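You operate a simulated robot arm through the tools that you are given. There is no shell and no other tool.

The job below is to be done with a simulated robot arm. You get a single attempt, and the scene is never put back.

JOB
Pump the sump down to 20 litres, then switch off and shut the valve.
Fine: upper tank lever open first, black knob to HAND, hold the sump button and watch the upper sight glass; never run against a shut valve.

The check looks at the end state, three seconds after you hand in, the way a careful person would. Anything else that was tipped, shoved, dropped, spilled or broken makes it a failure.

ROBOT AND FRAMES
A 6-joint arm with a two-finger parallel gripper, fixed in place. Base frame: the origin is at the foot of the arm, x ahead of it, y to its left, z up. Readings come in mm, degrees, newtons and seconds.
With the tool pointing down near the work surface it reaches from about 100 to 540 mm from the base axis. Its first joint turns from -115.0 to 115.0 degrees. Payload 3.43 kg.
The tool frame sits at the grasp point between the pads (the TCP): z along the fingers, y along the line on which they close. The tips reach 34 mm beyond it. The gripper opens to 128 mm. The fingers are 24 mm wide and 12 mm thick; the gripper's body (48 by 130 mm) begins 96 mm behind the TCP.
Orientation is told as [roll, pitch, yaw] about the base's x, y, z axes, in that order, counted from this pose: with the fingers straight down and closing along the base's y, the tool's x points along the base's -x, its y along +y and its z along -z.

CONTROLS
- The arm moves only by the tool send_rows. Its argument "deltas" is a list of rows, each a list of 3 entries, a list of its own where there are three numbers: the shift along the base's x, y, z in units of 300 mm (1.0 is 300 mm), then the turn, a rotation vector about the base's x, y, z in units of 180 degrees (1.0 is 180 degrees), then the finger opening in mm, from 0 to 128. In form: [[[tx, ty, tz], [rx, ry, rz], gripper], ...]. A call has 1 to 20 rows; each row is the pose to reach, as a shift and turn from the pose commanded when the call began. A call with a number of a shift or a turn outside -1 to 1 is refused whole. Each row takes 0.2 s and may step no farther than 50 mm and 8.6 degrees from the row before; otherwise, or with a gripper value out of range, the whole call is refused. Where a pose cannot be reached the arm comes as near as it can. A force on the tool above 40 N (or 10 N above the force at the start of the call, whichever is more), or a blocked arm, ends the call early, and 0.2 s more pass. The fingers move at their own pace (about 153 mm/s each) and stop on an object; they squeeze with about 21 N. The grip force told is the motor's: it shows also when the fingers shut on nothing. Time passes only in rows, and 0.2 s behind the last, so rows that repeat a pose let the fingers close. It gives the time, the measured TCP pose, the force on the tool (base axes), the opening and the grip force at its end, in the units of the frame above (readings bear some noise), with the torque about the TCP (base axes, N m) and any sound that the robot's microphone picked up.
- Cameras (640 x 400 px; columns grow to the right, rows downward): "scene" is fixed at [49, -653.4, 1619]; the picture's right is [0.44, -0.90, 0.00], its down [-0.80, -0.40, -0.45] and it looks along [0.40, 0.20, -0.89] (base axes); focal length 336 px, centre (320, 200). "wrist" rides on the gripper at [76, -11, -160] in the tool frame; the picture's right is [0.15, 0.99, 0.00], its down [-0.88, 0.13, -0.46] and it looks along [-0.45, 0.07, 0.89] (tool axes); focal length 234 px, centre (320, 200). There is no depth. A picture from a camera that has moved, and an enlarged one, comes with that camera's place and axes in the base frame and with its lens.
- get_image(camera): a new picture of that camera. No time passes.
- move_column(by): slides the trunk up (or, below 0, down) by that many mm; the arm rides with it, the base frame stays. It gives what a move gives, with no picture.
- close_up(camera, box): a new picture of the part [left, top, right, bottom] of that camera's present view, enlarged. No time passes.
- finish_job(): hands the job in; it is judged then, once.

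Nothing tells you positions but the pictures and the camera data. Unless the task says otherwise, let go and move clear before handing in.

The tools are called after ">>>" as a command line: name --argument value ..., lists and objects as JSON in quotes. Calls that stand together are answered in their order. send_rows: Moves the arm, as the interface text tells. Its arguments: {"type":"object","properties":{"deltas":{"type":"array"}},"required":["deltas"]} The other tools are called the same way: move_column (by) slides the trunk up or down; get_image (camera) takes a picture; close_up (camera, box) takes an enlarged picture of a part of a camera's view; finish_job () hands the job in.

At the start:

```text
t: 0.0
position: [311.2, -313.4, 1150.3]
tcp_rot: [0.1, 0.1, 0.0]
contact_force: [0.3, 0.2, 0.2]
moment: [-0.01, 0.03, -0.02]
opening: 127.6
gripper_force: 0.1
trunk travel left (down, up): [-900.0, 90.0]
```

scene: 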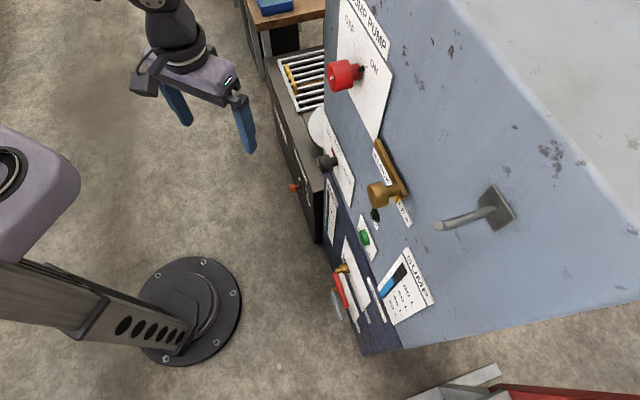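
wrist: 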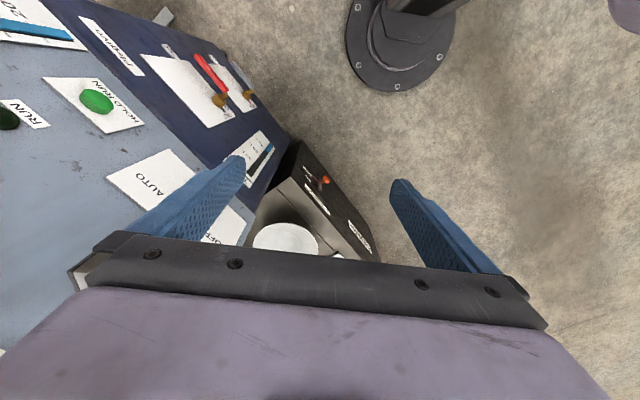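

I see a slanted blue panel with a red isolator-like knob, a black knob, a brass lever, green buttons, sight glasses and small valve levers at the bottom. Before moving I will look closer at the labels.

>>> close_up --camera "scene" --box '[300, 0, 460, 100]'

>>> close_up --camera "scene" --box '[300, 100, 460, 200]'

>>> close_up --camera "scene" --box '[300, 180, 460, 280]'

>>> close_up --camera "scene" --box '[300, 240, 460, 340]'

>>> close_up --camera "wrist" --box '[0, 0, 320, 200]'

>>> close_up --camera "wrist" --box '[200, 100, 400, 260]'

```text
4.00 times, centred on (380, 50) of scene
camera zoom: at [49.0, -653.4, 1619.0], right [0.44, -0.9, 0.0], down [-0.8, -0.4, -0.45], along [0.4, 0.2, -0.89], focal length 1342 px, centre (80, 800)
```

zoom: 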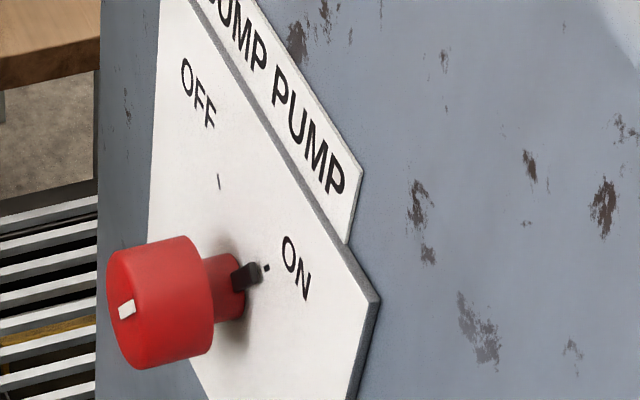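

```text
4.00 times, centred on (380, 150) of scene
camera zoom: at [49.0, -653.4, 1619.0], right [0.44, -0.9, 0.0], down [-0.8, -0.4, -0.45], along [0.4, 0.2, -0.89], focal length 1342 px, centre (80, 400)
```

zoom: 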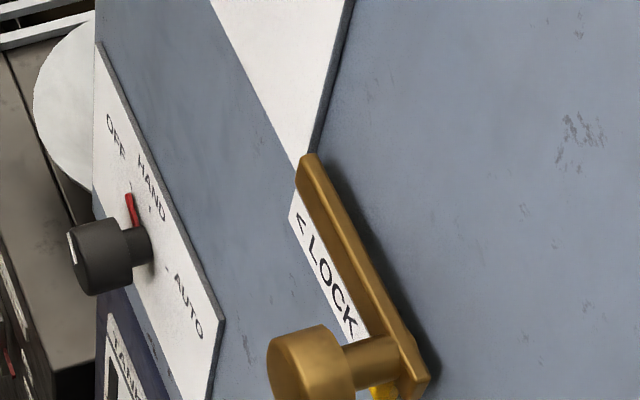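

```text
4.00 times, centred on (380, 230) of scene
camera zoom: at [49.0, -653.4, 1619.0], right [0.44, -0.9, 0.0], down [-0.8, -0.4, -0.45], along [0.4, 0.2, -0.89], focal length 1342 px, centre (80, 80)
```

zoom: 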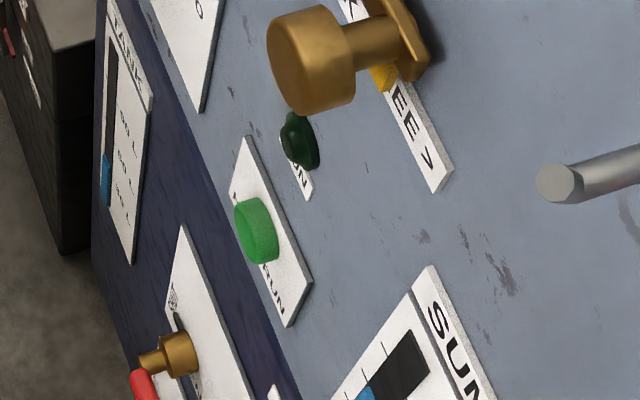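

```text
4.00 times, centred on (380, 290) of scene
camera zoom: at [49.0, -653.4, 1619.0], right [0.44, -0.9, 0.0], down [-0.8, -0.4, -0.45], along [0.4, 0.2, -0.89], focal length 1342 px, centre (80, -160)
```

zoom: 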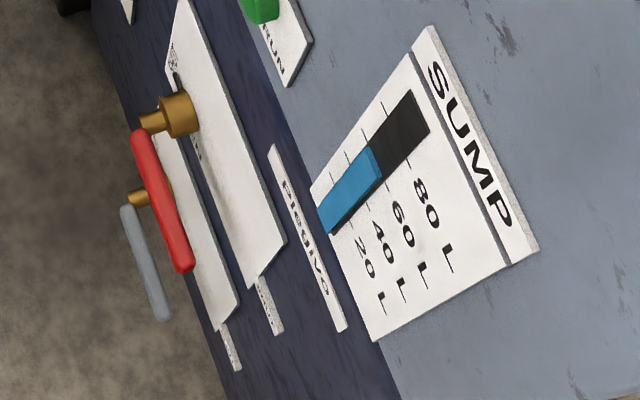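

```text
2.00 times, centred on (160, 100) of wrist
camera zoom: at [236.2, -325.9, 1309.0], right [-0.15, 0.99, 0.0], down [0.88, 0.13, 0.46], along [0.45, 0.07, -0.89], focal length 468 px, centre (640, 400)
```

zoom: 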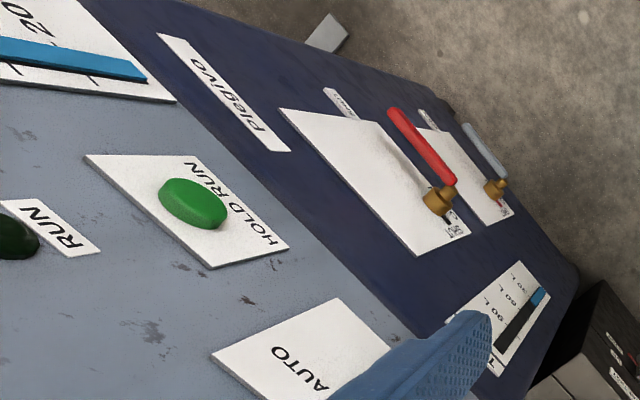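

```text
2.50 times, centred on (300, 180) of wrist
camera zoom: at [236.2, -325.9, 1309.0], right [-0.15, 0.99, 0.0], down [0.88, 0.13, 0.46], along [0.45, 0.07, -0.89], focal length 585 px, centre (370, 250)
```

zoom: 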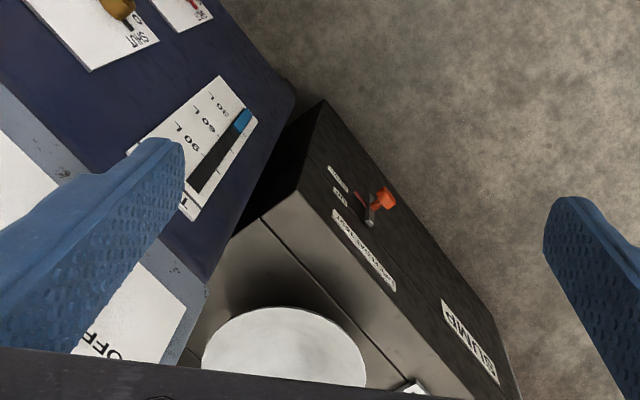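

The panel appears to be a vertical face at roughly 45° to the base axes, about 650 mm out at azimuth −47°, with the HOLD RUN button near (308, −627, 955). I'll yaw the tool and then tilt it level so the wrist camera can read the panel, staying well clear of it.

>>> send_rows --deltas '[[[-0.02, 0.02, 0], [0, 0, -0.044], 100], [[-0.04, 0.04, 0], [0, 0, -0.088], 60], [[-0.06, 0.06, 0], [0, 0, -0.132], 20], [[-0.08, 0.08, 0], [0, 0, -0.176], 0], [[-0.1, 0.1, 0], [0, 0, -0.22], 0], [[-0.1, 0.1, 0], [0, 0, -0.261], 0]]'

```text
t: 1.4
position: [281.0, -283.7, 1148.7]
tcp_rot: [0.1, 0.0, -47.2]
contact_force: [-0.4, -0.1, -0.1]
moment: [0.01, 0.02, 0.03]
opening: 0.2
gripper_force: 21.0
trunk travel left (down, up): [-900.0, 90.0]
```

The yaw worked and the fingers are shut, clear of the panel. Now I tilt the tool level so the camera faces the panel.

>>> send_rows --deltas '[[[0, 0, 0], [-0.0332, -0.031, 0], 0], [[0, 0, 0], [-0.0665, -0.062, 0], 0], [[0, 0, 0], [-0.0997, -0.093, 0], 0], [[0, 0, 0], [-0.1329, -0.124, 0], 0], [[0, 0, 0], [-0.1662, -0.155, 0], 0], [[0, 0, 0], [-0.1994, -0.186, 0], 0], [[0, 0, 0], [-0.2326, -0.217, 0], 0], [[0, 0, 0], [-0.2658, -0.248, 0], 0], [[0, 0, 0], [-0.2991, -0.279, 0], 0], [[0, 0, 0], [-0.3323, -0.31, 0], 0], [[0, 0, 0], [-0.3656, -0.341, 0], 0]]'

>>> get_image --camera "wrist"

>>> get_image --camera "scene"

```text
t: 3.8
position: [344.9, -391.4, 1171.9]
tcp_rot: [55.8, -84.4, -102.2]
contact_force: [-1.2, 0.3, 0.2]
moment: [0.0, -0.01, 0.01]
opening: 0.1
gripper_force: 20.9
out of reach, approached as far as the arm can: row 5, 6, 7, 8, 9, 10, 11
trunk travel left (down, up): [-900.0, 90.0]
```

```text
taken
camera wrist: at [227.6, -276.0, 1104.4], right [0.72, 0.69, -0.06], down [-0.24, 0.33, 0.91], along [0.65, -0.64, 0.4], focal length 234 px, centre (320, 200)
```

wrist: 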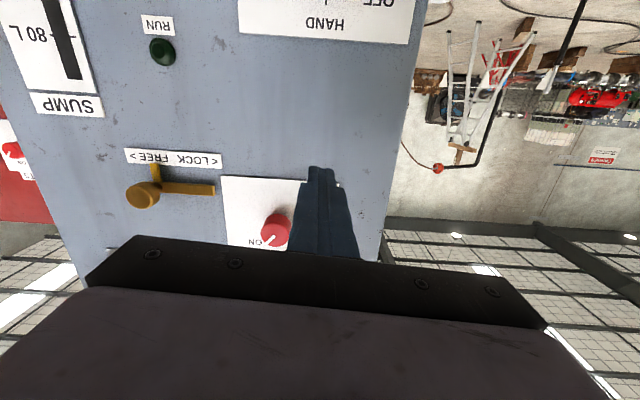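

```text
taken
```

scene: 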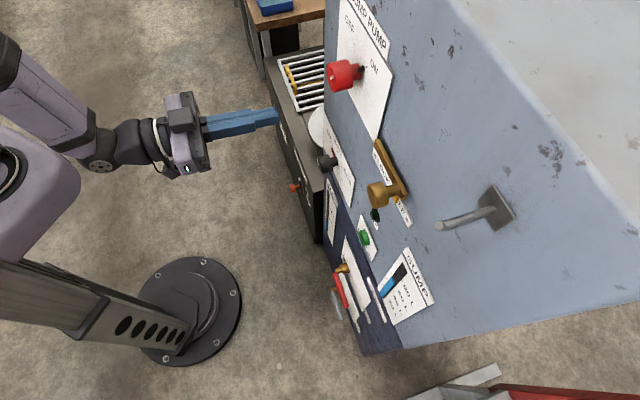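

The level pose at that radius was out of reach, so the TCP sits further out at (345, −391, 1172). I'll send a zero row to see what pose counts as commanded.

>>> send_rows --deltas '[[[0, 0, 0], [0, 0, 0], 0]]'

>>> close_up --camera "wrist" --box '[0, 0, 420, 260]'

```text
t: 4.2
position: [343.2, -390.6, 1172.0]
tcp_rot: [55.7, -84.2, -102.2]
contact_force: [0.7, 0.6, 0.0]
moment: [0.04, 0.01, 0.02]
opening: 0.1
gripper_force: 21.3
trunk travel left (down, up): [-900.0, 90.0]
```

```text
1.52 times, centred on (210, 130) of wrist
camera zoom: at [227.9, -276.1, 1104.6], right [0.72, 0.69, -0.06], down [-0.24, 0.33, 0.91], along [0.65, -0.64, 0.4], focal length 357 px, centre (488, 307)
```

zoom: 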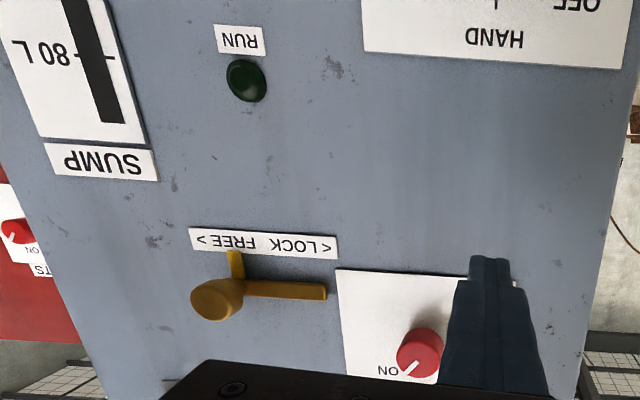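

A zero row holds, so commanded equals the achieved pose. I'll lower the trunk to look at the middle and lower panel from this stand-off.

>>> move_column --by -250

>>> get_image --camera "wrist"

```text
t: 6.8
position: [343.5, -390.6, 922.8]
tcp_rot: [55.8, -84.2, -102.2]
contact_force: [-0.2, 1.2, -0.4]
moment: [-0.01, 0.0, 0.01]
opening: 0.0
gripper_force: 21.0
trunk travel left (down, up): [-650.0, 340.0]
```

```text
taken
camera wrist: at [227.7, -275.8, 854.9], right [0.72, 0.69, -0.06], down [-0.24, 0.33, 0.91], along [0.65, -0.64, 0.4], focal length 234 px, centre (320, 200)
```

wrist: 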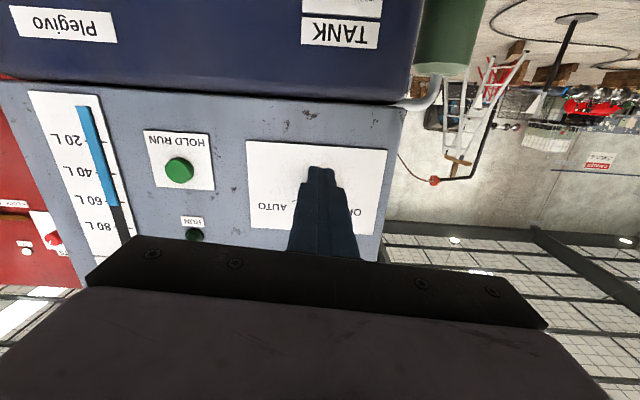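

The sump gauge reads around 60 L and the HOLD RUN button and selector are in view. I'll lower further to see the navy panel with the valves.

>>> close_up --camera "wrist" --box '[0, 80, 240, 260]'

>>> move_column --by -300

>>> get_image --camera "wrist"

>>> close_up --camera "wrist" --box '[0, 0, 420, 260]'

```text
2.22 times, centred on (120, 170) of wrist
camera zoom: at [227.7, -275.8, 854.9], right [0.72, 0.69, -0.06], down [-0.24, 0.33, 0.91], along [0.65, -0.64, 0.4], focal length 520 px, centre (764, 267)
```

zoom: 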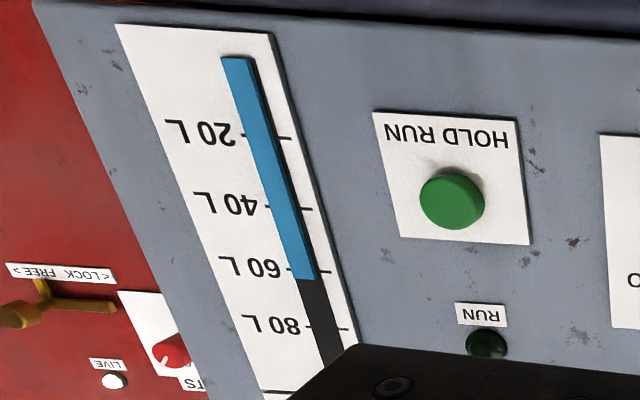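

```text
t: 9.8
position: [343.1, -389.6, 622.3]
tcp_rot: [55.8, -84.2, -102.3]
contact_force: [-0.4, -0.1, 0.6]
moment: [0.01, -0.01, -0.01]
opening: 0.0
gripper_force: 21.0
trunk travel left (down, up): [-350.0, 640.0]
```

```text
taken
camera wrist: at [227.7, -275.8, 554.9], right [0.72, 0.69, -0.06], down [-0.24, 0.33, 0.91], along [0.65, -0.64, 0.4], focal length 234 px, centre (320, 200)
```

wrist: 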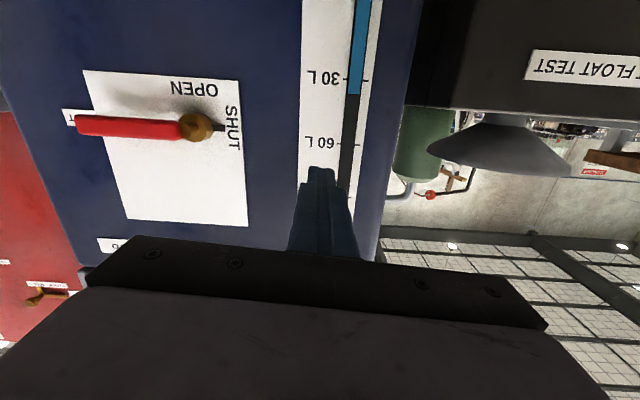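

```text
1.52 times, centred on (210, 130) of wrist
camera zoom: at [227.7, -275.8, 554.9], right [0.72, 0.69, -0.06], down [-0.24, 0.33, 0.91], along [0.65, -0.64, 0.4], focal length 357 px, centre (488, 307)
```

zoom: 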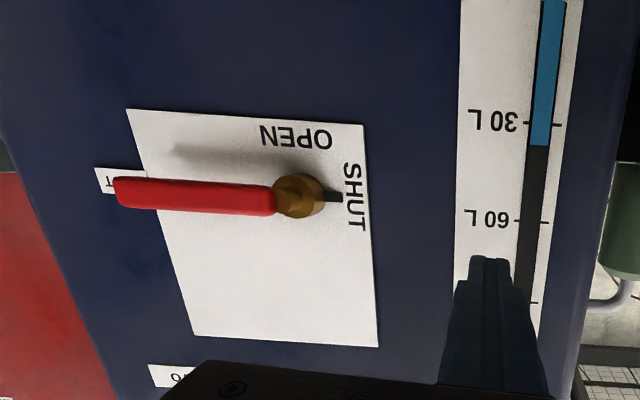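

The red tank lever currently points its tail to SHUT, with OPEN below it. I'll look lower for the grey lever and all labels.

>>> move_column --by -150

>>> get_image --camera "wrist"

>>> close_up --camera "wrist" --box '[0, 0, 420, 260]'

>>> move_column --by -150

>>> get_image --camera "wrist"

>>> get_image --camera "scene"

```text
t: 11.5
position: [345.0, -390.5, 473.0]
tcp_rot: [55.8, -84.2, -102.2]
contact_force: [-0.2, 0.3, -0.5]
moment: [-0.01, -0.02, 0.0]
opening: 0.0
gripper_force: 21.1
trunk travel left (down, up): [-200.0, 790.0]
```

```text
taken
camera wrist: at [227.7, -275.8, 404.9], right [0.72, 0.69, -0.06], down [-0.24, 0.33, 0.91], along [0.65, -0.64, 0.4], focal length 234 px, centre (320, 200)
```

wrist: 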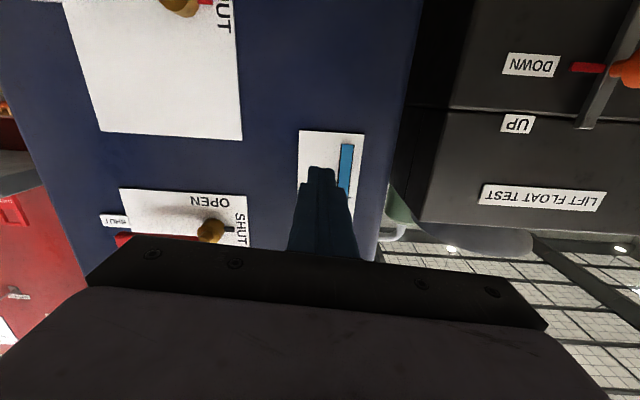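

```text
1.52 times, centred on (210, 130) of wrist
camera zoom: at [227.7, -275.8, 404.9], right [0.72, 0.69, -0.06], down [-0.24, 0.33, 0.91], along [0.65, -0.64, 0.4], focal length 357 px, centre (488, 307)
```

zoom: 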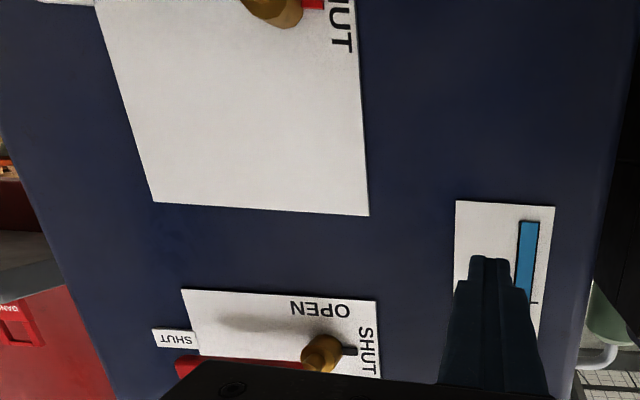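

```text
t: 13.3
position: [345.3, -390.9, 322.0]
tcp_rot: [55.8, -84.3, -102.2]
contact_force: [-0.1, 0.8, -0.9]
moment: [-0.04, -0.01, 0.0]
opening: 0.1
gripper_force: 21.2
trunk travel left (down, up): [-50.0, 940.0]
```

```text
taken
camera wrist: at [227.7, -275.8, 254.9], right [0.72, 0.69, -0.06], down [-0.24, 0.33, 0.91], along [0.65, -0.64, 0.4], focal length 234 px, centre (320, 200)
```

wrist: 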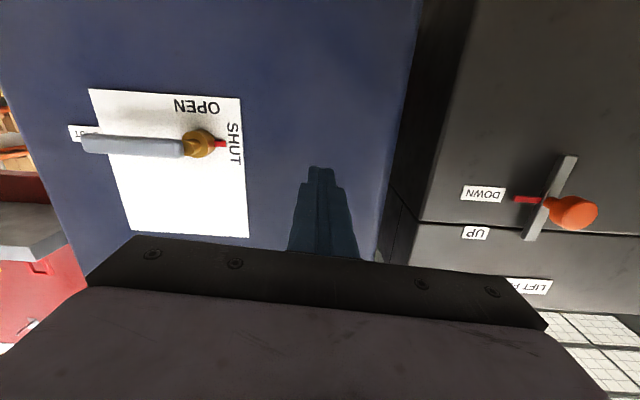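

```text
taken
```

scene: 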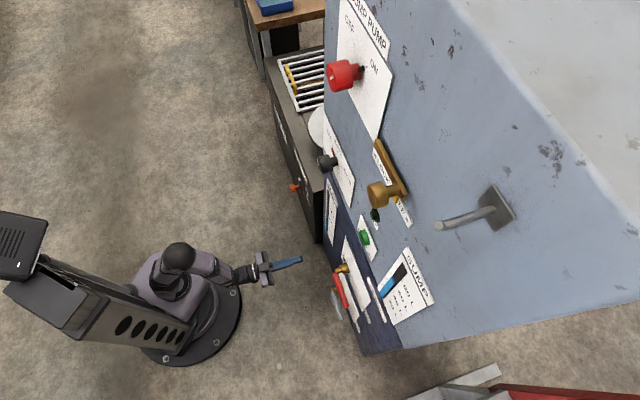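

Both tank levers look shut; the upper (red) is the one named in the job. I'll zoom in on the grey lever's labels and the float-test cabinet, then go back up.

>>> close_up --camera "wrist" --box '[40, 70, 280, 220]'

>>> move_column --by 300

>>> close_up --camera "wrist" --box '[40, 50, 280, 200]'

>>> close_up --camera "wrist" --box '[240, 0, 420, 220]'

```text
2.67 times, centred on (160, 145) of wrist
camera zoom: at [227.7, -275.8, 254.9], right [0.72, 0.69, -0.06], down [-0.24, 0.33, 0.91], along [0.65, -0.64, 0.4], focal length 624 px, centre (747, 347)
```

zoom: 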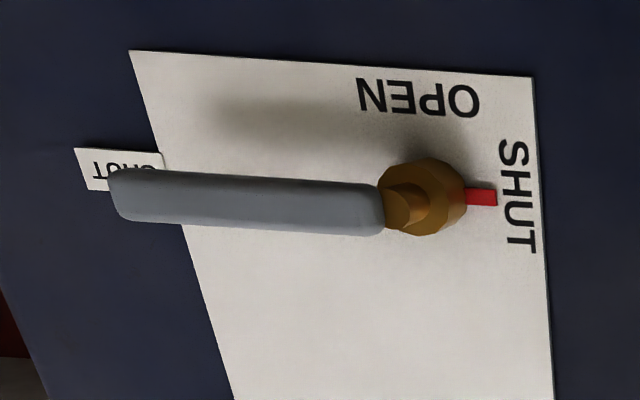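

```text
t: 16.3
position: [344.7, -390.7, 623.4]
tcp_rot: [55.8, -84.2, -102.1]
contact_force: [-0.9, -0.4, -0.2]
moment: [0.01, -0.02, -0.01]
opening: 0.2
gripper_force: 21.4
trunk travel left (down, up): [-350.0, 640.0]
```

```text
2.67 times, centred on (160, 125) of wrist
camera zoom: at [227.7, -275.7, 554.8], right [0.72, 0.69, -0.06], down [-0.24, 0.33, 0.91], along [0.65, -0.64, 0.4], focal length 624 px, centre (747, 400)
```

zoom: 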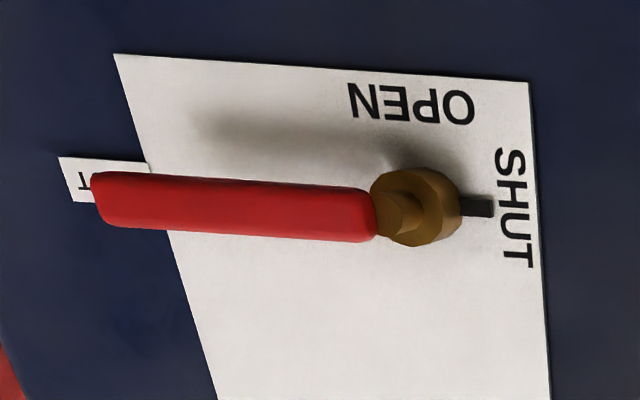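

```text
1.82 times, centred on (330, 110) of wrist
camera zoom: at [227.7, -275.7, 554.8], right [0.72, 0.69, -0.06], down [-0.24, 0.33, 0.91], along [0.65, -0.64, 0.4], focal length 426 px, centre (302, 364)
```

zoom: 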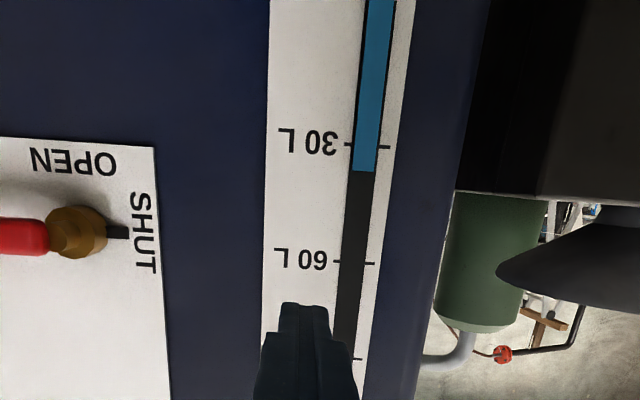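

The red lever is shut (tail on SHUT), tank level about 36 L, sump about 63 L. Next I need to see the black selector's position, so I raise the trunk.

>>> move_column --by 430

>>> get_image --camera "wrist"

>>> close_up --camera "wrist" --box '[200, 0, 420, 140]'

>>> close_up --camera "wrist" --box '[80, 100, 400, 280]'

```text
refused: 430 is not a number from -400 to 400
```

```text
taken
camera wrist: at [227.7, -275.7, 554.8], right [0.72, 0.69, -0.06], down [-0.24, 0.33, 0.91], along [0.65, -0.64, 0.4], focal length 234 px, centre (320, 200)
```

wrist: 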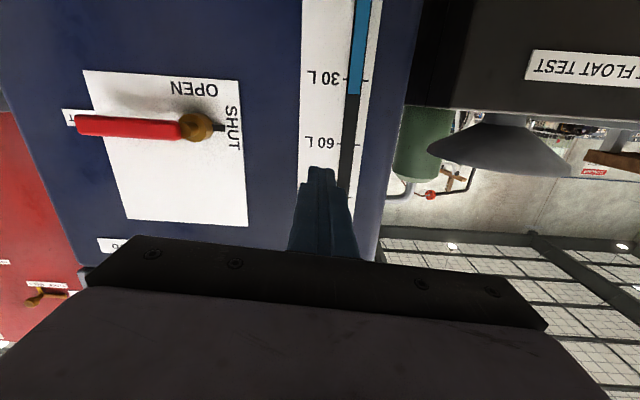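

```text
2.86 times, centred on (310, 70) of wrist
camera zoom: at [227.7, -275.7, 554.8], right [0.72, 0.69, -0.06], down [-0.24, 0.33, 0.91], along [0.65, -0.64, 0.4], focal length 669 px, centre (349, 571)
```

zoom: 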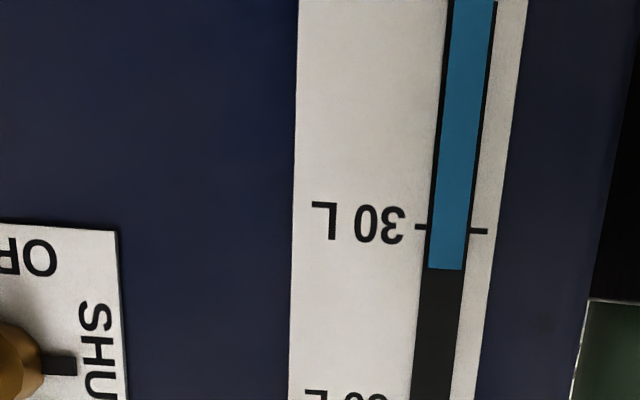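

```text
2.00 times, centred on (240, 190) of wrist
camera zoom: at [227.7, -275.7, 554.8], right [0.72, 0.69, -0.06], down [-0.24, 0.33, 0.91], along [0.65, -0.64, 0.4], focal length 468 px, centre (480, 220)
```

zoom: 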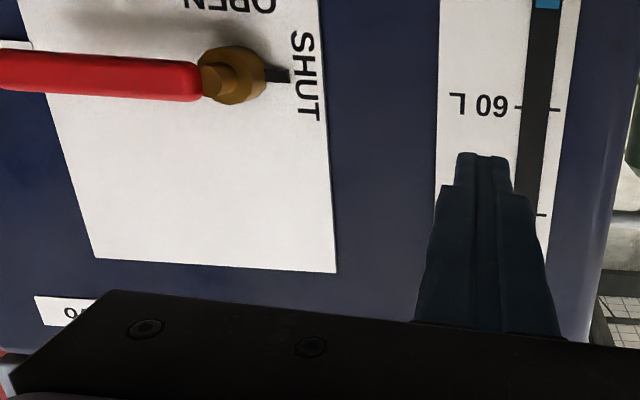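

The column move is limited to 400 mm per call. I'll raise by 390 to view the selector from below.

>>> move_column --by 390

>>> get_image --camera "wrist"

>>> close_up --camera "wrist" --box '[200, 40, 420, 180]'

```text
t: 20.0
position: [344.1, -391.0, 1012.5]
tcp_rot: [55.8, -84.2, -102.2]
contact_force: [-0.3, -0.5, -0.3]
moment: [0.01, -0.01, -0.03]
opening: 0.2
gripper_force: 21.4
trunk travel left (down, up): [-740.0, 250.0]
```

```text
taken
camera wrist: at [227.8, -275.8, 944.8], right [0.72, 0.69, -0.06], down [-0.24, 0.33, 0.91], along [0.65, -0.64, 0.4], focal length 234 px, centre (320, 200)
```

wrist: 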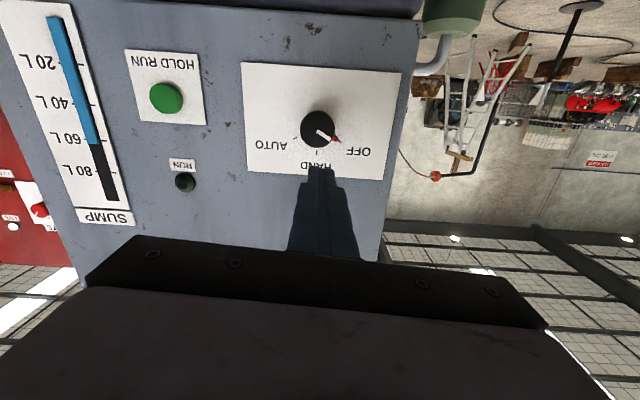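

```text
2.86 times, centred on (310, 110) of wrist
camera zoom: at [227.8, -275.8, 944.8], right [0.72, 0.69, -0.06], down [-0.24, 0.33, 0.91], along [0.65, -0.64, 0.4], focal length 669 px, centre (349, 457)
```

zoom: 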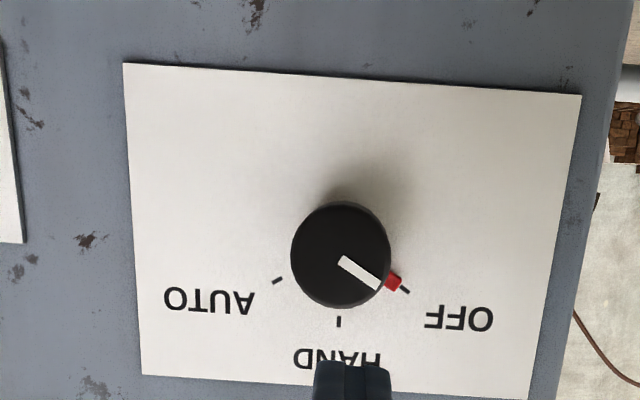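

The selector is at OFF (HAND at 12 o'clock, AUTO to the right). My estimates in panel terms: selector knob centre (417, −473, 978), HOLD RUN button (308, −623, 958), red lever axis about (328, −598, 601) with its handle pointing right, tip near (225, −650, 600). I'll square the tool to the panel and move sideways to stand off in front of the lever.

>>> send_rows --deltas '[[[-0.089, -0.097, 0], [-0.0053, 0.001, 0.0013], 0], [[-0.178, -0.194, 0], [-0.0105, 0.0021, 0.0026], 0], [[-0.268, -0.291, 0], [-0.0158, 0.0031, 0.0039], 0], [[-0.357, -0.388, 0], [-0.021, 0.0042, 0.0052], 0], [[-0.446, -0.485, 0], [-0.0263, 0.0052, 0.0065], 0], [[-0.535, -0.582, 0], [-0.0315, 0.0063, 0.0078], 0], [[-0.535, -0.582, 0], [-0.0315, 0.0063, 0.0078], 0]]'

>>> get_image --camera "wrist"

```text
t: 21.6
position: [183.3, -563.4, 1012.9]
tcp_rot: [-125.0, -90.0, 80.0]
contact_force: [0.3, 0.2, -0.4]
moment: [-0.04, -0.01, -0.02]
opening: 0.2
gripper_force: 20.8
trunk travel left (down, up): [-740.0, 250.0]
```

```text
taken
camera wrist: at [62.8, -458.5, 936.2], right [0.7, 0.7, -0.15], down [-0.23, 0.41, 0.88], along [0.68, -0.58, 0.45], focal length 234 px, centre (320, 200)
```

wrist: 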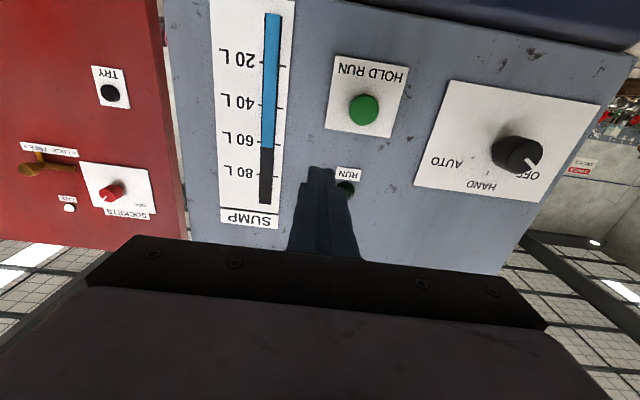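

The tool is now square to the panel at u≈269 mm right, 138 mm stand-off. I'll lower in front of the red lever and take pictures to refine its position.

>>> move_column --by -350

>>> get_image --camera "wrist"

>>> move_column --by -104

>>> get_image --camera "wrist"

>>> get_image --camera "scene"

```text
t: 25.1
position: [183.8, -563.1, 662.3]
tcp_rot: [-171.7, -90.0, 126.8]
contact_force: [0.2, 1.5, -0.3]
moment: [0.0, -0.03, -0.04]
opening: 0.1
gripper_force: 21.0
trunk travel left (down, up): [-390.0, 600.0]
```

```text
taken
camera wrist: at [63.1, -458.3, 586.3], right [0.7, 0.7, -0.15], down [-0.23, 0.41, 0.88], along [0.68, -0.58, 0.45], focal length 234 px, centre (320, 200)
```

wrist: 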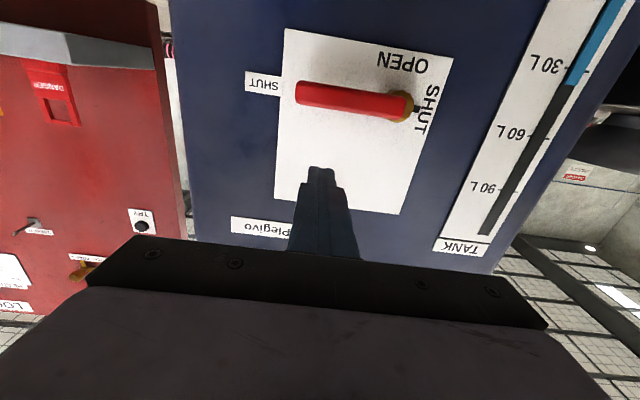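

```text
t: 26.4
position: [182.4, -562.4, 558.2]
tcp_rot: [-169.3, -90.0, 124.3]
contact_force: [0.4, 0.0, 0.1]
moment: [-0.01, -0.02, -0.01]
opening: 0.1
gripper_force: 21.6
trunk travel left (down, up): [-286.0, 704.0]
```

```text
taken
camera wrist: at [63.1, -458.3, 482.3], right [0.7, 0.7, -0.15], down [-0.23, 0.42, 0.88], along [0.68, -0.58, 0.45], focal length 234 px, centre (320, 200)
```

wrist: 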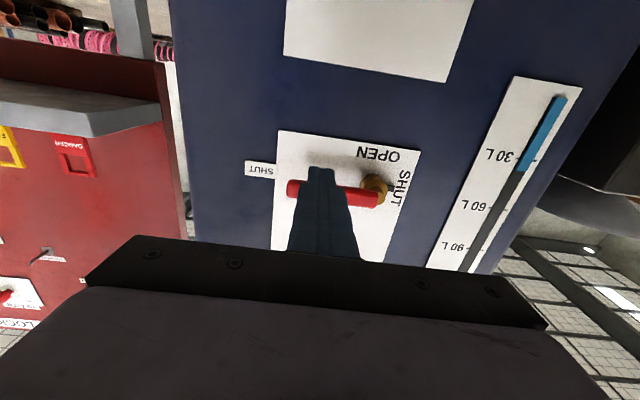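

```text
taken
```

scene: 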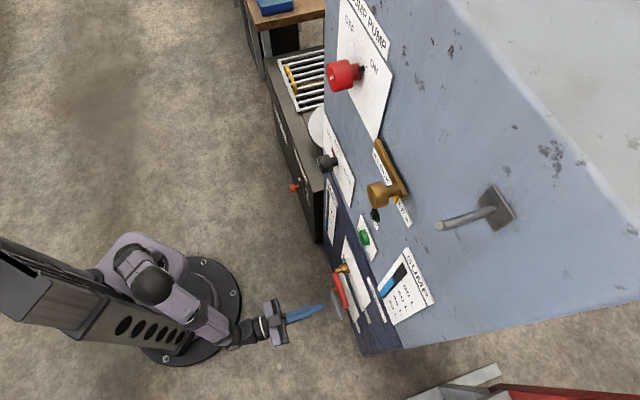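

The handle tip comes out at u≈301, n≈−624, z≈601 and the axis near u≈187, z≈599. I'll zoom to measure the handle's thickness.

>>> close_up --camera "wrist" --box '[240, 120, 440, 245]'

>>> close_up --camera "scene" --box '[260, 250, 400, 340]'

```text
3.20 times, centred on (340, 182) of wrist
camera zoom: at [63.1, -458.3, 482.3], right [0.7, 0.7, -0.15], down [-0.23, 0.42, 0.88], along [0.68, -0.58, 0.45], focal length 749 px, centre (256, 256)
```

zoom: 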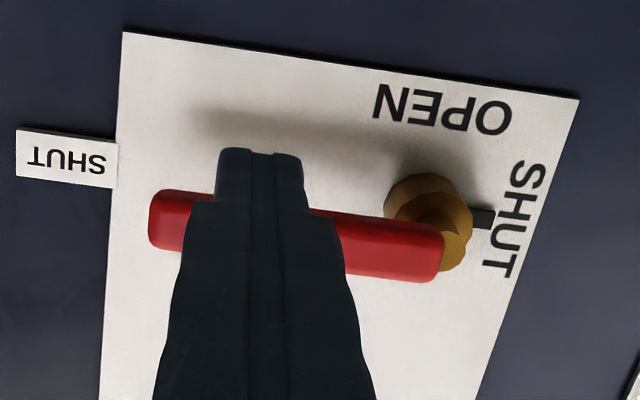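

```text
4.44 times, centred on (330, 295) of scene
camera zoom: at [49.0, -653.4, 1619.0], right [0.44, -0.9, 0.0], down [-0.8, -0.4, -0.45], along [0.4, 0.2, -0.89], focal length 1491 px, centre (276, -222)
```

zoom: 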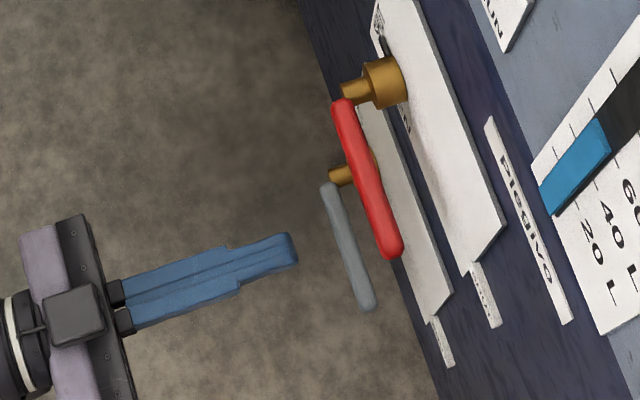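

The handle is about 20 mm thick, centred at z≈600; the fingers at z=558 will pass below it. I advance so the closed fingertips sit under the handle near its end, about 25 mm short of the plate.

>>> send_rows --deltas '[[[0.039, -0.053, 0], [0, 0, 0], 0], [[0.078, -0.106, 0], [0, 0, 0], 0], [[0.118, -0.158, 0], [0, 0, 0], 0], [[0.157, -0.211, 0], [0, 0, 0], 0], [[0.157, -0.211, 0], [0, 0, 0], 0]]'

>>> get_image --camera "wrist"

>>> close_up --camera "scene" --box '[260, 250, 400, 340]'

```text
t: 27.6
position: [231.4, -627.5, 559.0]
tcp_rot: [155.9, -90.0, 159.0]
contact_force: [1.1, 0.2, 0.5]
moment: [0.0, -0.01, -0.01]
opening: 0.1
gripper_force: 20.7
trunk travel left (down, up): [-286.0, 704.0]
```

```text
taken
camera wrist: at [110.9, -522.5, 482.2], right [0.7, 0.7, -0.15], down [-0.23, 0.41, 0.88], along [0.68, -0.58, 0.45], focal length 234 px, centre (320, 200)
```

wrist: 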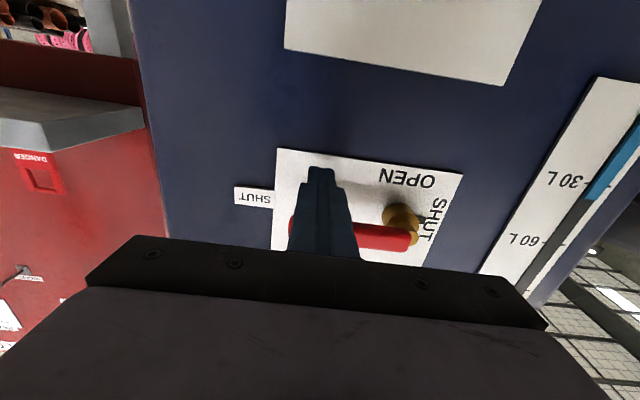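

```text
4.44 times, centred on (330, 295) of scene
camera zoom: at [49.0, -653.4, 1619.0], right [0.44, -0.9, 0.0], down [-0.8, -0.4, -0.45], along [0.4, 0.2, -0.89], focal length 1491 px, centre (276, -222)
```

zoom: 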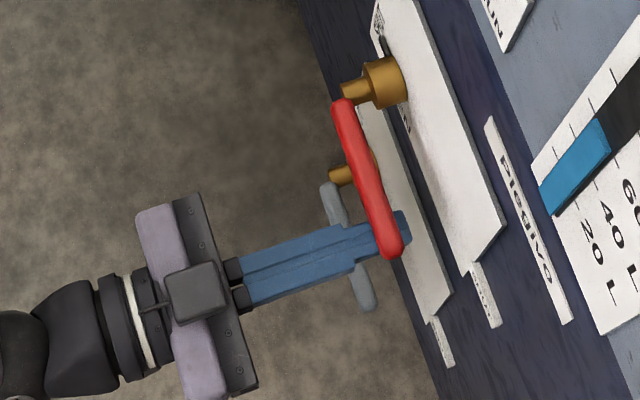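

The fingertips are under the end of the red handle in both views. Now I push it up along its arc to about 45°, and check.

>>> send_rows --deltas '[[[0, 0, 0.0333], [0, 0, 0], 0], [[0, 0, 0.0667], [0, 0, 0], 0], [[-0.0035, -0.0035, 0.094], [0, 0, 0], 0], [[-0.0052, -0.0052, 0.1217], [0, 0, 0], 0], [[-0.0054, -0.0054, 0.1493], [0, 0, 0], 0], [[-0.0038, -0.0038, 0.177], [0, 0, 0], 0], [[-0.0005, -0.0005, 0.2043], [0, 0, 0], 0], [[0.0047, 0.0047, 0.231], [0, 0, 0], 0], [[0.0113, 0.0113, 0.257], [0, 0, 0], 0], [[0.0196, 0.0196, 0.2823], [0, 0, 0], 0], [[0.0292, 0.0292, 0.3067], [0, 0, 0], 0]]'

>>> get_image --camera "wrist"

>>> close_up --camera "scene" --box '[260, 250, 400, 340]'

```text
t: 30.0
position: [238.9, -617.2, 650.9]
tcp_rot: [-178.0, -90.0, 133.0]
contact_force: [-0.1, 0.8, -0.7]
moment: [0.02, -0.02, -0.03]
opening: 0.0
gripper_force: 20.8
trunk travel left (down, up): [-286.0, 704.0]
```

```text
taken
camera wrist: at [118.9, -512.8, 574.3], right [0.7, 0.7, -0.15], down [-0.23, 0.41, 0.88], along [0.68, -0.58, 0.45], focal length 234 px, centre (320, 200)
```

wrist: 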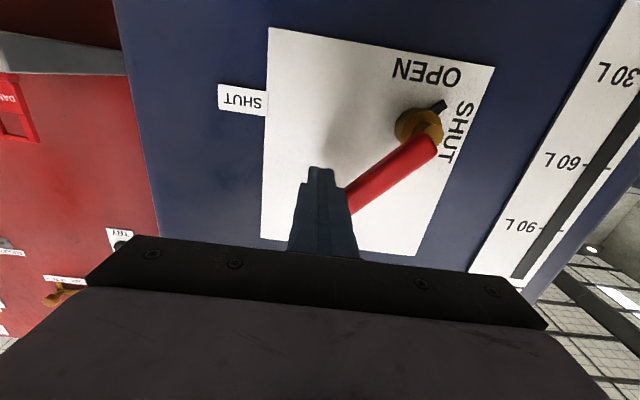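

```text
4.44 times, centred on (330, 295) of scene
camera zoom: at [49.0, -653.4, 1619.0], right [0.44, -0.9, 0.0], down [-0.8, -0.4, -0.45], along [0.4, 0.2, -0.89], focal length 1491 px, centre (276, -222)
```

zoom: 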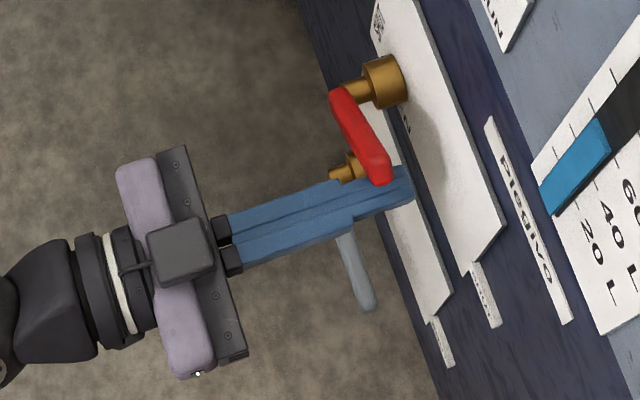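

The lever has swung to about 45° with little force. I continue the arc to about 85° and check again.

>>> send_rows --deltas '[[[0.0111, 0.0111, 0.0223], [0, 0, 0], 0], [[0.0238, 0.0238, 0.0437], [0, 0, 0], 0], [[0.0375, 0.0375, 0.0633], [0, 0, 0], 0], [[0.0526, 0.0526, 0.0813], [0, 0, 0], 0], [[0.0686, 0.0686, 0.0973], [0, 0, 0], 0], [[0.0853, 0.0853, 0.1113], [0, 0, 0], 0], [[0.1032, 0.1032, 0.123], [0, 0, 0], 0], [[0.1216, 0.1216, 0.1327], [0, 0, 0], 0]]'

>>> get_image --camera "wrist"

>>> close_up --camera "wrist" --box '[240, 60, 480, 260]'

>>> close_up --camera "scene" --box '[260, 250, 400, 340]'

```text
t: 31.8
position: [277.0, -580.5, 690.3]
tcp_rot: [-180.0, -89.9, 134.8]
contact_force: [0.3, 0.3, 0.0]
moment: [0.01, -0.02, -0.02]
opening: 0.0
gripper_force: 20.8
trunk travel left (down, up): [-286.0, 704.0]
```

```text
taken
camera wrist: at [156.0, -475.8, 614.4], right [0.7, 0.7, -0.15], down [-0.23, 0.42, 0.88], along [0.68, -0.58, 0.45], focal length 234 px, centre (320, 200)
```

wrist: 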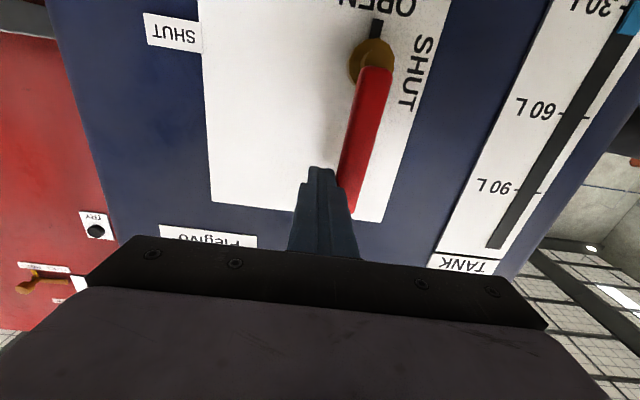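

```text
2.00 times, centred on (360, 160) of wrist
camera zoom: at [156.0, -475.8, 614.4], right [0.7, 0.7, -0.15], down [-0.23, 0.42, 0.88], along [0.68, -0.58, 0.45], focal length 468 px, centre (240, 280)
```

zoom: 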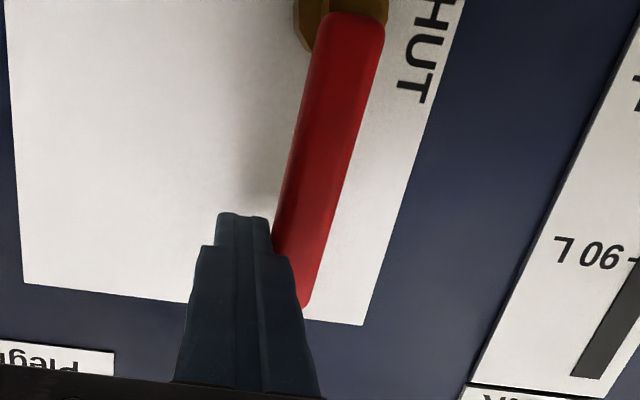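

```text
4.44 times, centred on (330, 295) of scene
camera zoom: at [49.0, -653.4, 1619.0], right [0.44, -0.9, 0.0], down [-0.8, -0.4, -0.45], along [0.4, 0.2, -0.89], focal length 1491 px, centre (276, -222)
```

zoom: 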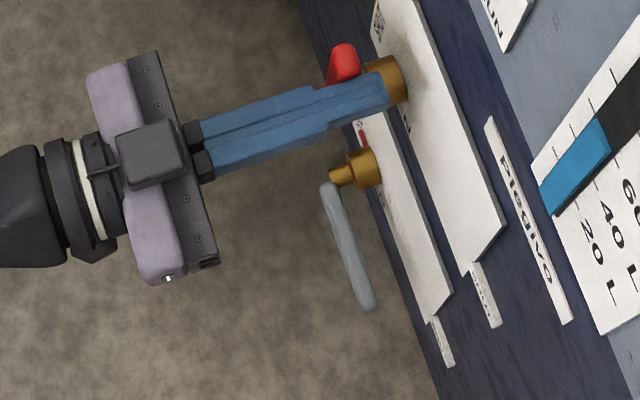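

The handle is nearly vertical with its tail toward OPEN. I nudge it slightly further to feel for the stop.

>>> send_rows --deltas '[[[0.0035, 0.0035, 0.001], [0, 0, 0], 0], [[0.007, 0.007, 0.002], [0, 0, 0], 0], [[0.0106, 0.0106, 0.003], [0, 0, 0], 0], [[0.0106, 0.0106, 0.003], [0, 0, 0], 0]]'

>>> close_up --camera "wrist" --box '[240, 0, 480, 150]'

>>> get_image --camera "wrist"

```text
t: 32.8
position: [279.4, -577.6, 690.7]
tcp_rot: [84.1, -90.0, -129.2]
contact_force: [-2.3, -0.9, 0.9]
moment: [-0.01, 0.05, 0.01]
opening: 0.0
gripper_force: 20.7
trunk travel left (down, up): [-286.0, 704.0]
```

```text
2.67 times, centred on (360, 75) of wrist
camera zoom: at [158.6, -473.0, 614.7], right [0.7, 0.7, -0.15], down [-0.23, 0.41, 0.88], along [0.68, -0.58, 0.45], focal length 624 px, centre (213, 533)
```

zoom: 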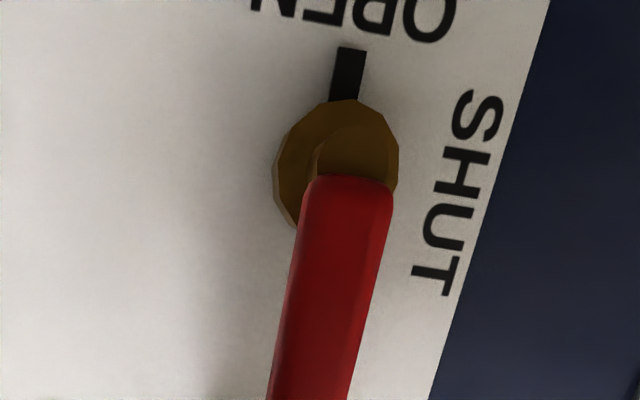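

```text
taken
camera wrist: at [158.6, -473.0, 614.7], right [0.7, 0.7, -0.15], down [-0.23, 0.41, 0.88], along [0.68, -0.58, 0.45], focal length 234 px, centre (320, 200)
```

wrist: 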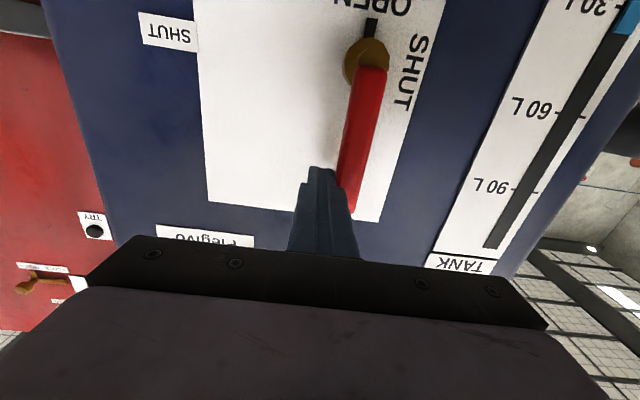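

The handle is within a degree or so of vertical. One more small nudge to confirm whether it is against its stop.

>>> send_rows --deltas '[[[0.0035, 0.0035, 0], [0, 0, 0], 0], [[0.007, 0.007, 0], [0, 0, 0], 0], [[0.0094, 0.0094, 0], [0, 0, 0], 0], [[0.0094, 0.0094, 0], [0, 0, 0], 0]]'

>>> close_up --camera "wrist" --box '[240, 0, 480, 150]'

```text
t: 33.8
position: [279.9, -576.5, 691.2]
tcp_rot: [89.0, -89.8, -134.2]
contact_force: [-12.0, -21.6, -0.3]
moment: [-0.27, 0.17, -0.23]
opening: 0.0
gripper_force: 21.0
trunk travel left (down, up): [-286.0, 704.0]
```

```text
2.67 times, centred on (360, 75) of wrist
camera zoom: at [159.6, -471.3, 614.8], right [0.7, 0.7, -0.14], down [-0.23, 0.41, 0.88], along [0.67, -0.59, 0.45], focal length 624 px, centre (213, 533)
```

zoom: 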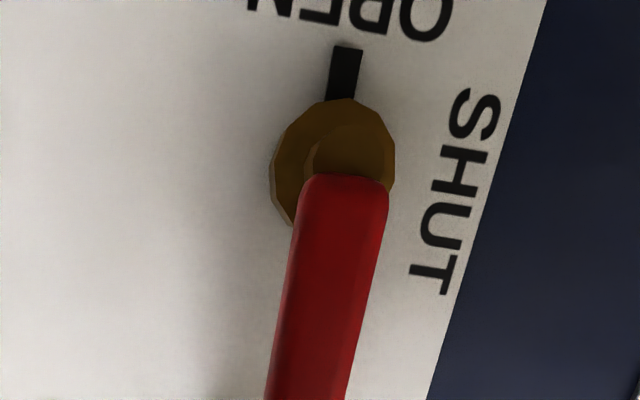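

The reaction of ~25 N shows the lever is firmly at its OPEN stop. I back off to the right and pull straight out from the panel.

>>> send_rows --deltas '[[[-0.018, -0.018, 0], [0, 0, 0], 0], [[-0.036, -0.036, 0], [0, 0, 0], 0], [[-0.08, 0.01, 0], [0, 0, 0], 0], [[-0.13, 0.06, 0], [0, 0, 0], 0], [[-0.18, 0.11, 0], [0, 0, 0], 0], [[-0.225, 0.153, 0], [0, 0, 0], 0], [[-0.225, 0.153, 0], [0, 0, 0], 0]]'

>>> get_image --camera "wrist"

>>> close_up --camera "scene" --box '[260, 240, 460, 365]'

```text
t: 35.4
position: [214.7, -528.1, 689.3]
tcp_rot: [-179.7, -89.9, 134.7]
contact_force: [0.5, 0.4, 0.5]
moment: [-0.03, 0.0, 0.01]
opening: 0.1
gripper_force: 21.5
trunk travel left (down, up): [-286.0, 704.0]
```

```text
taken
camera wrist: at [94.6, -423.2, 614.5], right [0.7, 0.7, -0.15], down [-0.23, 0.41, 0.88], along [0.68, -0.58, 0.45], focal length 234 px, centre (320, 200)
```

wrist: 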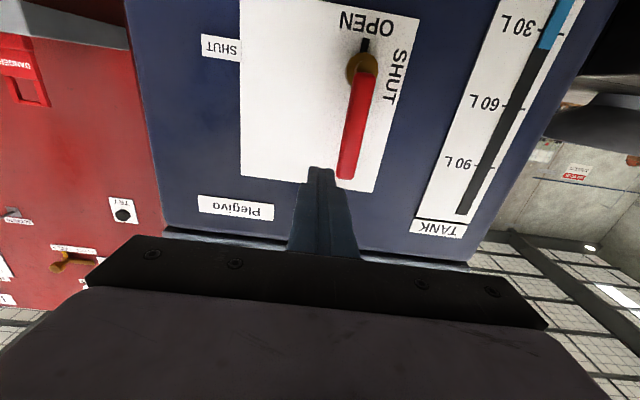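

```text
3.20 times, centred on (360, 302) of scene
camera zoom: at [49.0, -653.4, 1619.0], right [0.44, -0.9, 0.0], down [-0.8, -0.4, -0.45], along [0.4, 0.2, -0.89], focal length 1074 px, centre (192, -128)
```

zoom: 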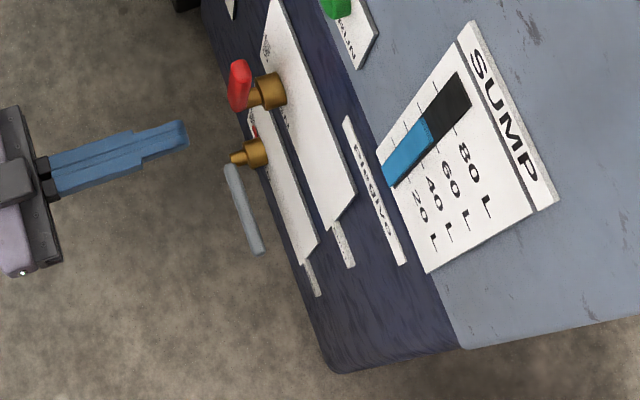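

The red lever now stands up at OPEN and tank/sump levels look unchanged. Next I raise the trunk and slide left to stand off in front of the black selector, opening the fingers.

>>> move_column --by 289

>>> send_rows --deltas '[[[0.08, 0.08, 0], [0, 0, 0], 0], [[0.16, 0.16, 0], [0, 0, 0], 0], [[0.24, 0.24, 0], [0, 0, 0], 10], [[0.32, 0.32, 0], [0, 0, 0], 30], [[0.4, 0.4, 0], [0, 0, 0], 50], [[0.428, 0.428, 0], [0, 0, 0], 76], [[0.428, 0.428, 0], [0, 0, 0], 76]]'

>>> get_image --camera "wrist"

>>> get_image --camera "scene"

```text
t: 38.3
position: [215.4, -529.6, 979.8]
tcp_rot: [-176.9, -89.9, 131.9]
contact_force: [0.5, 0.4, -0.3]
moment: [-0.02, -0.02, -0.04]
opening: 0.1
gripper_force: 20.7
trunk travel left (down, up): [-575.0, 415.0]
```

```text
t: 39.9
position: [344.2, -398.8, 981.1]
tcp_rot: [177.5, -90.0, 137.3]
contact_force: [0.7, 0.2, 0.1]
moment: [-0.02, -0.02, -0.02]
opening: 76.1
gripper_force: 0.1
trunk travel left (down, up): [-575.0, 415.0]
```

```text
taken
camera wrist: at [224.6, -294.2, 903.6], right [0.7, 0.7, -0.15], down [-0.23, 0.41, 0.88], along [0.68, -0.58, 0.45], focal length 234 px, centre (320, 200)
```

wrist: 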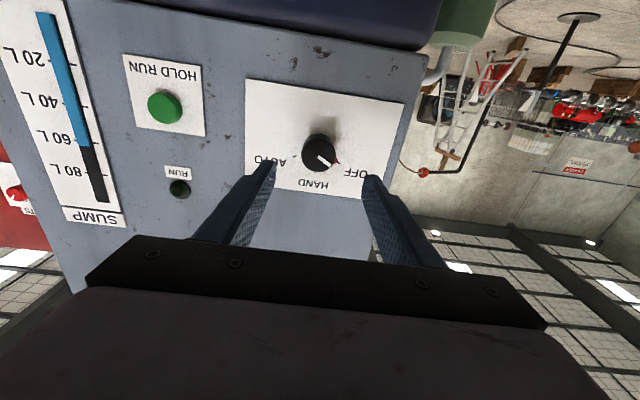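

```text
taken
```

scene: 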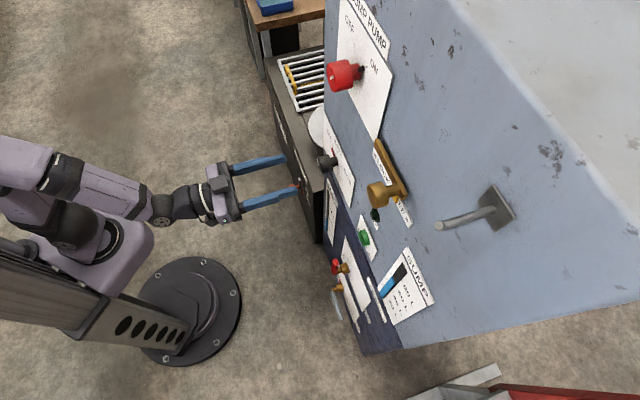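

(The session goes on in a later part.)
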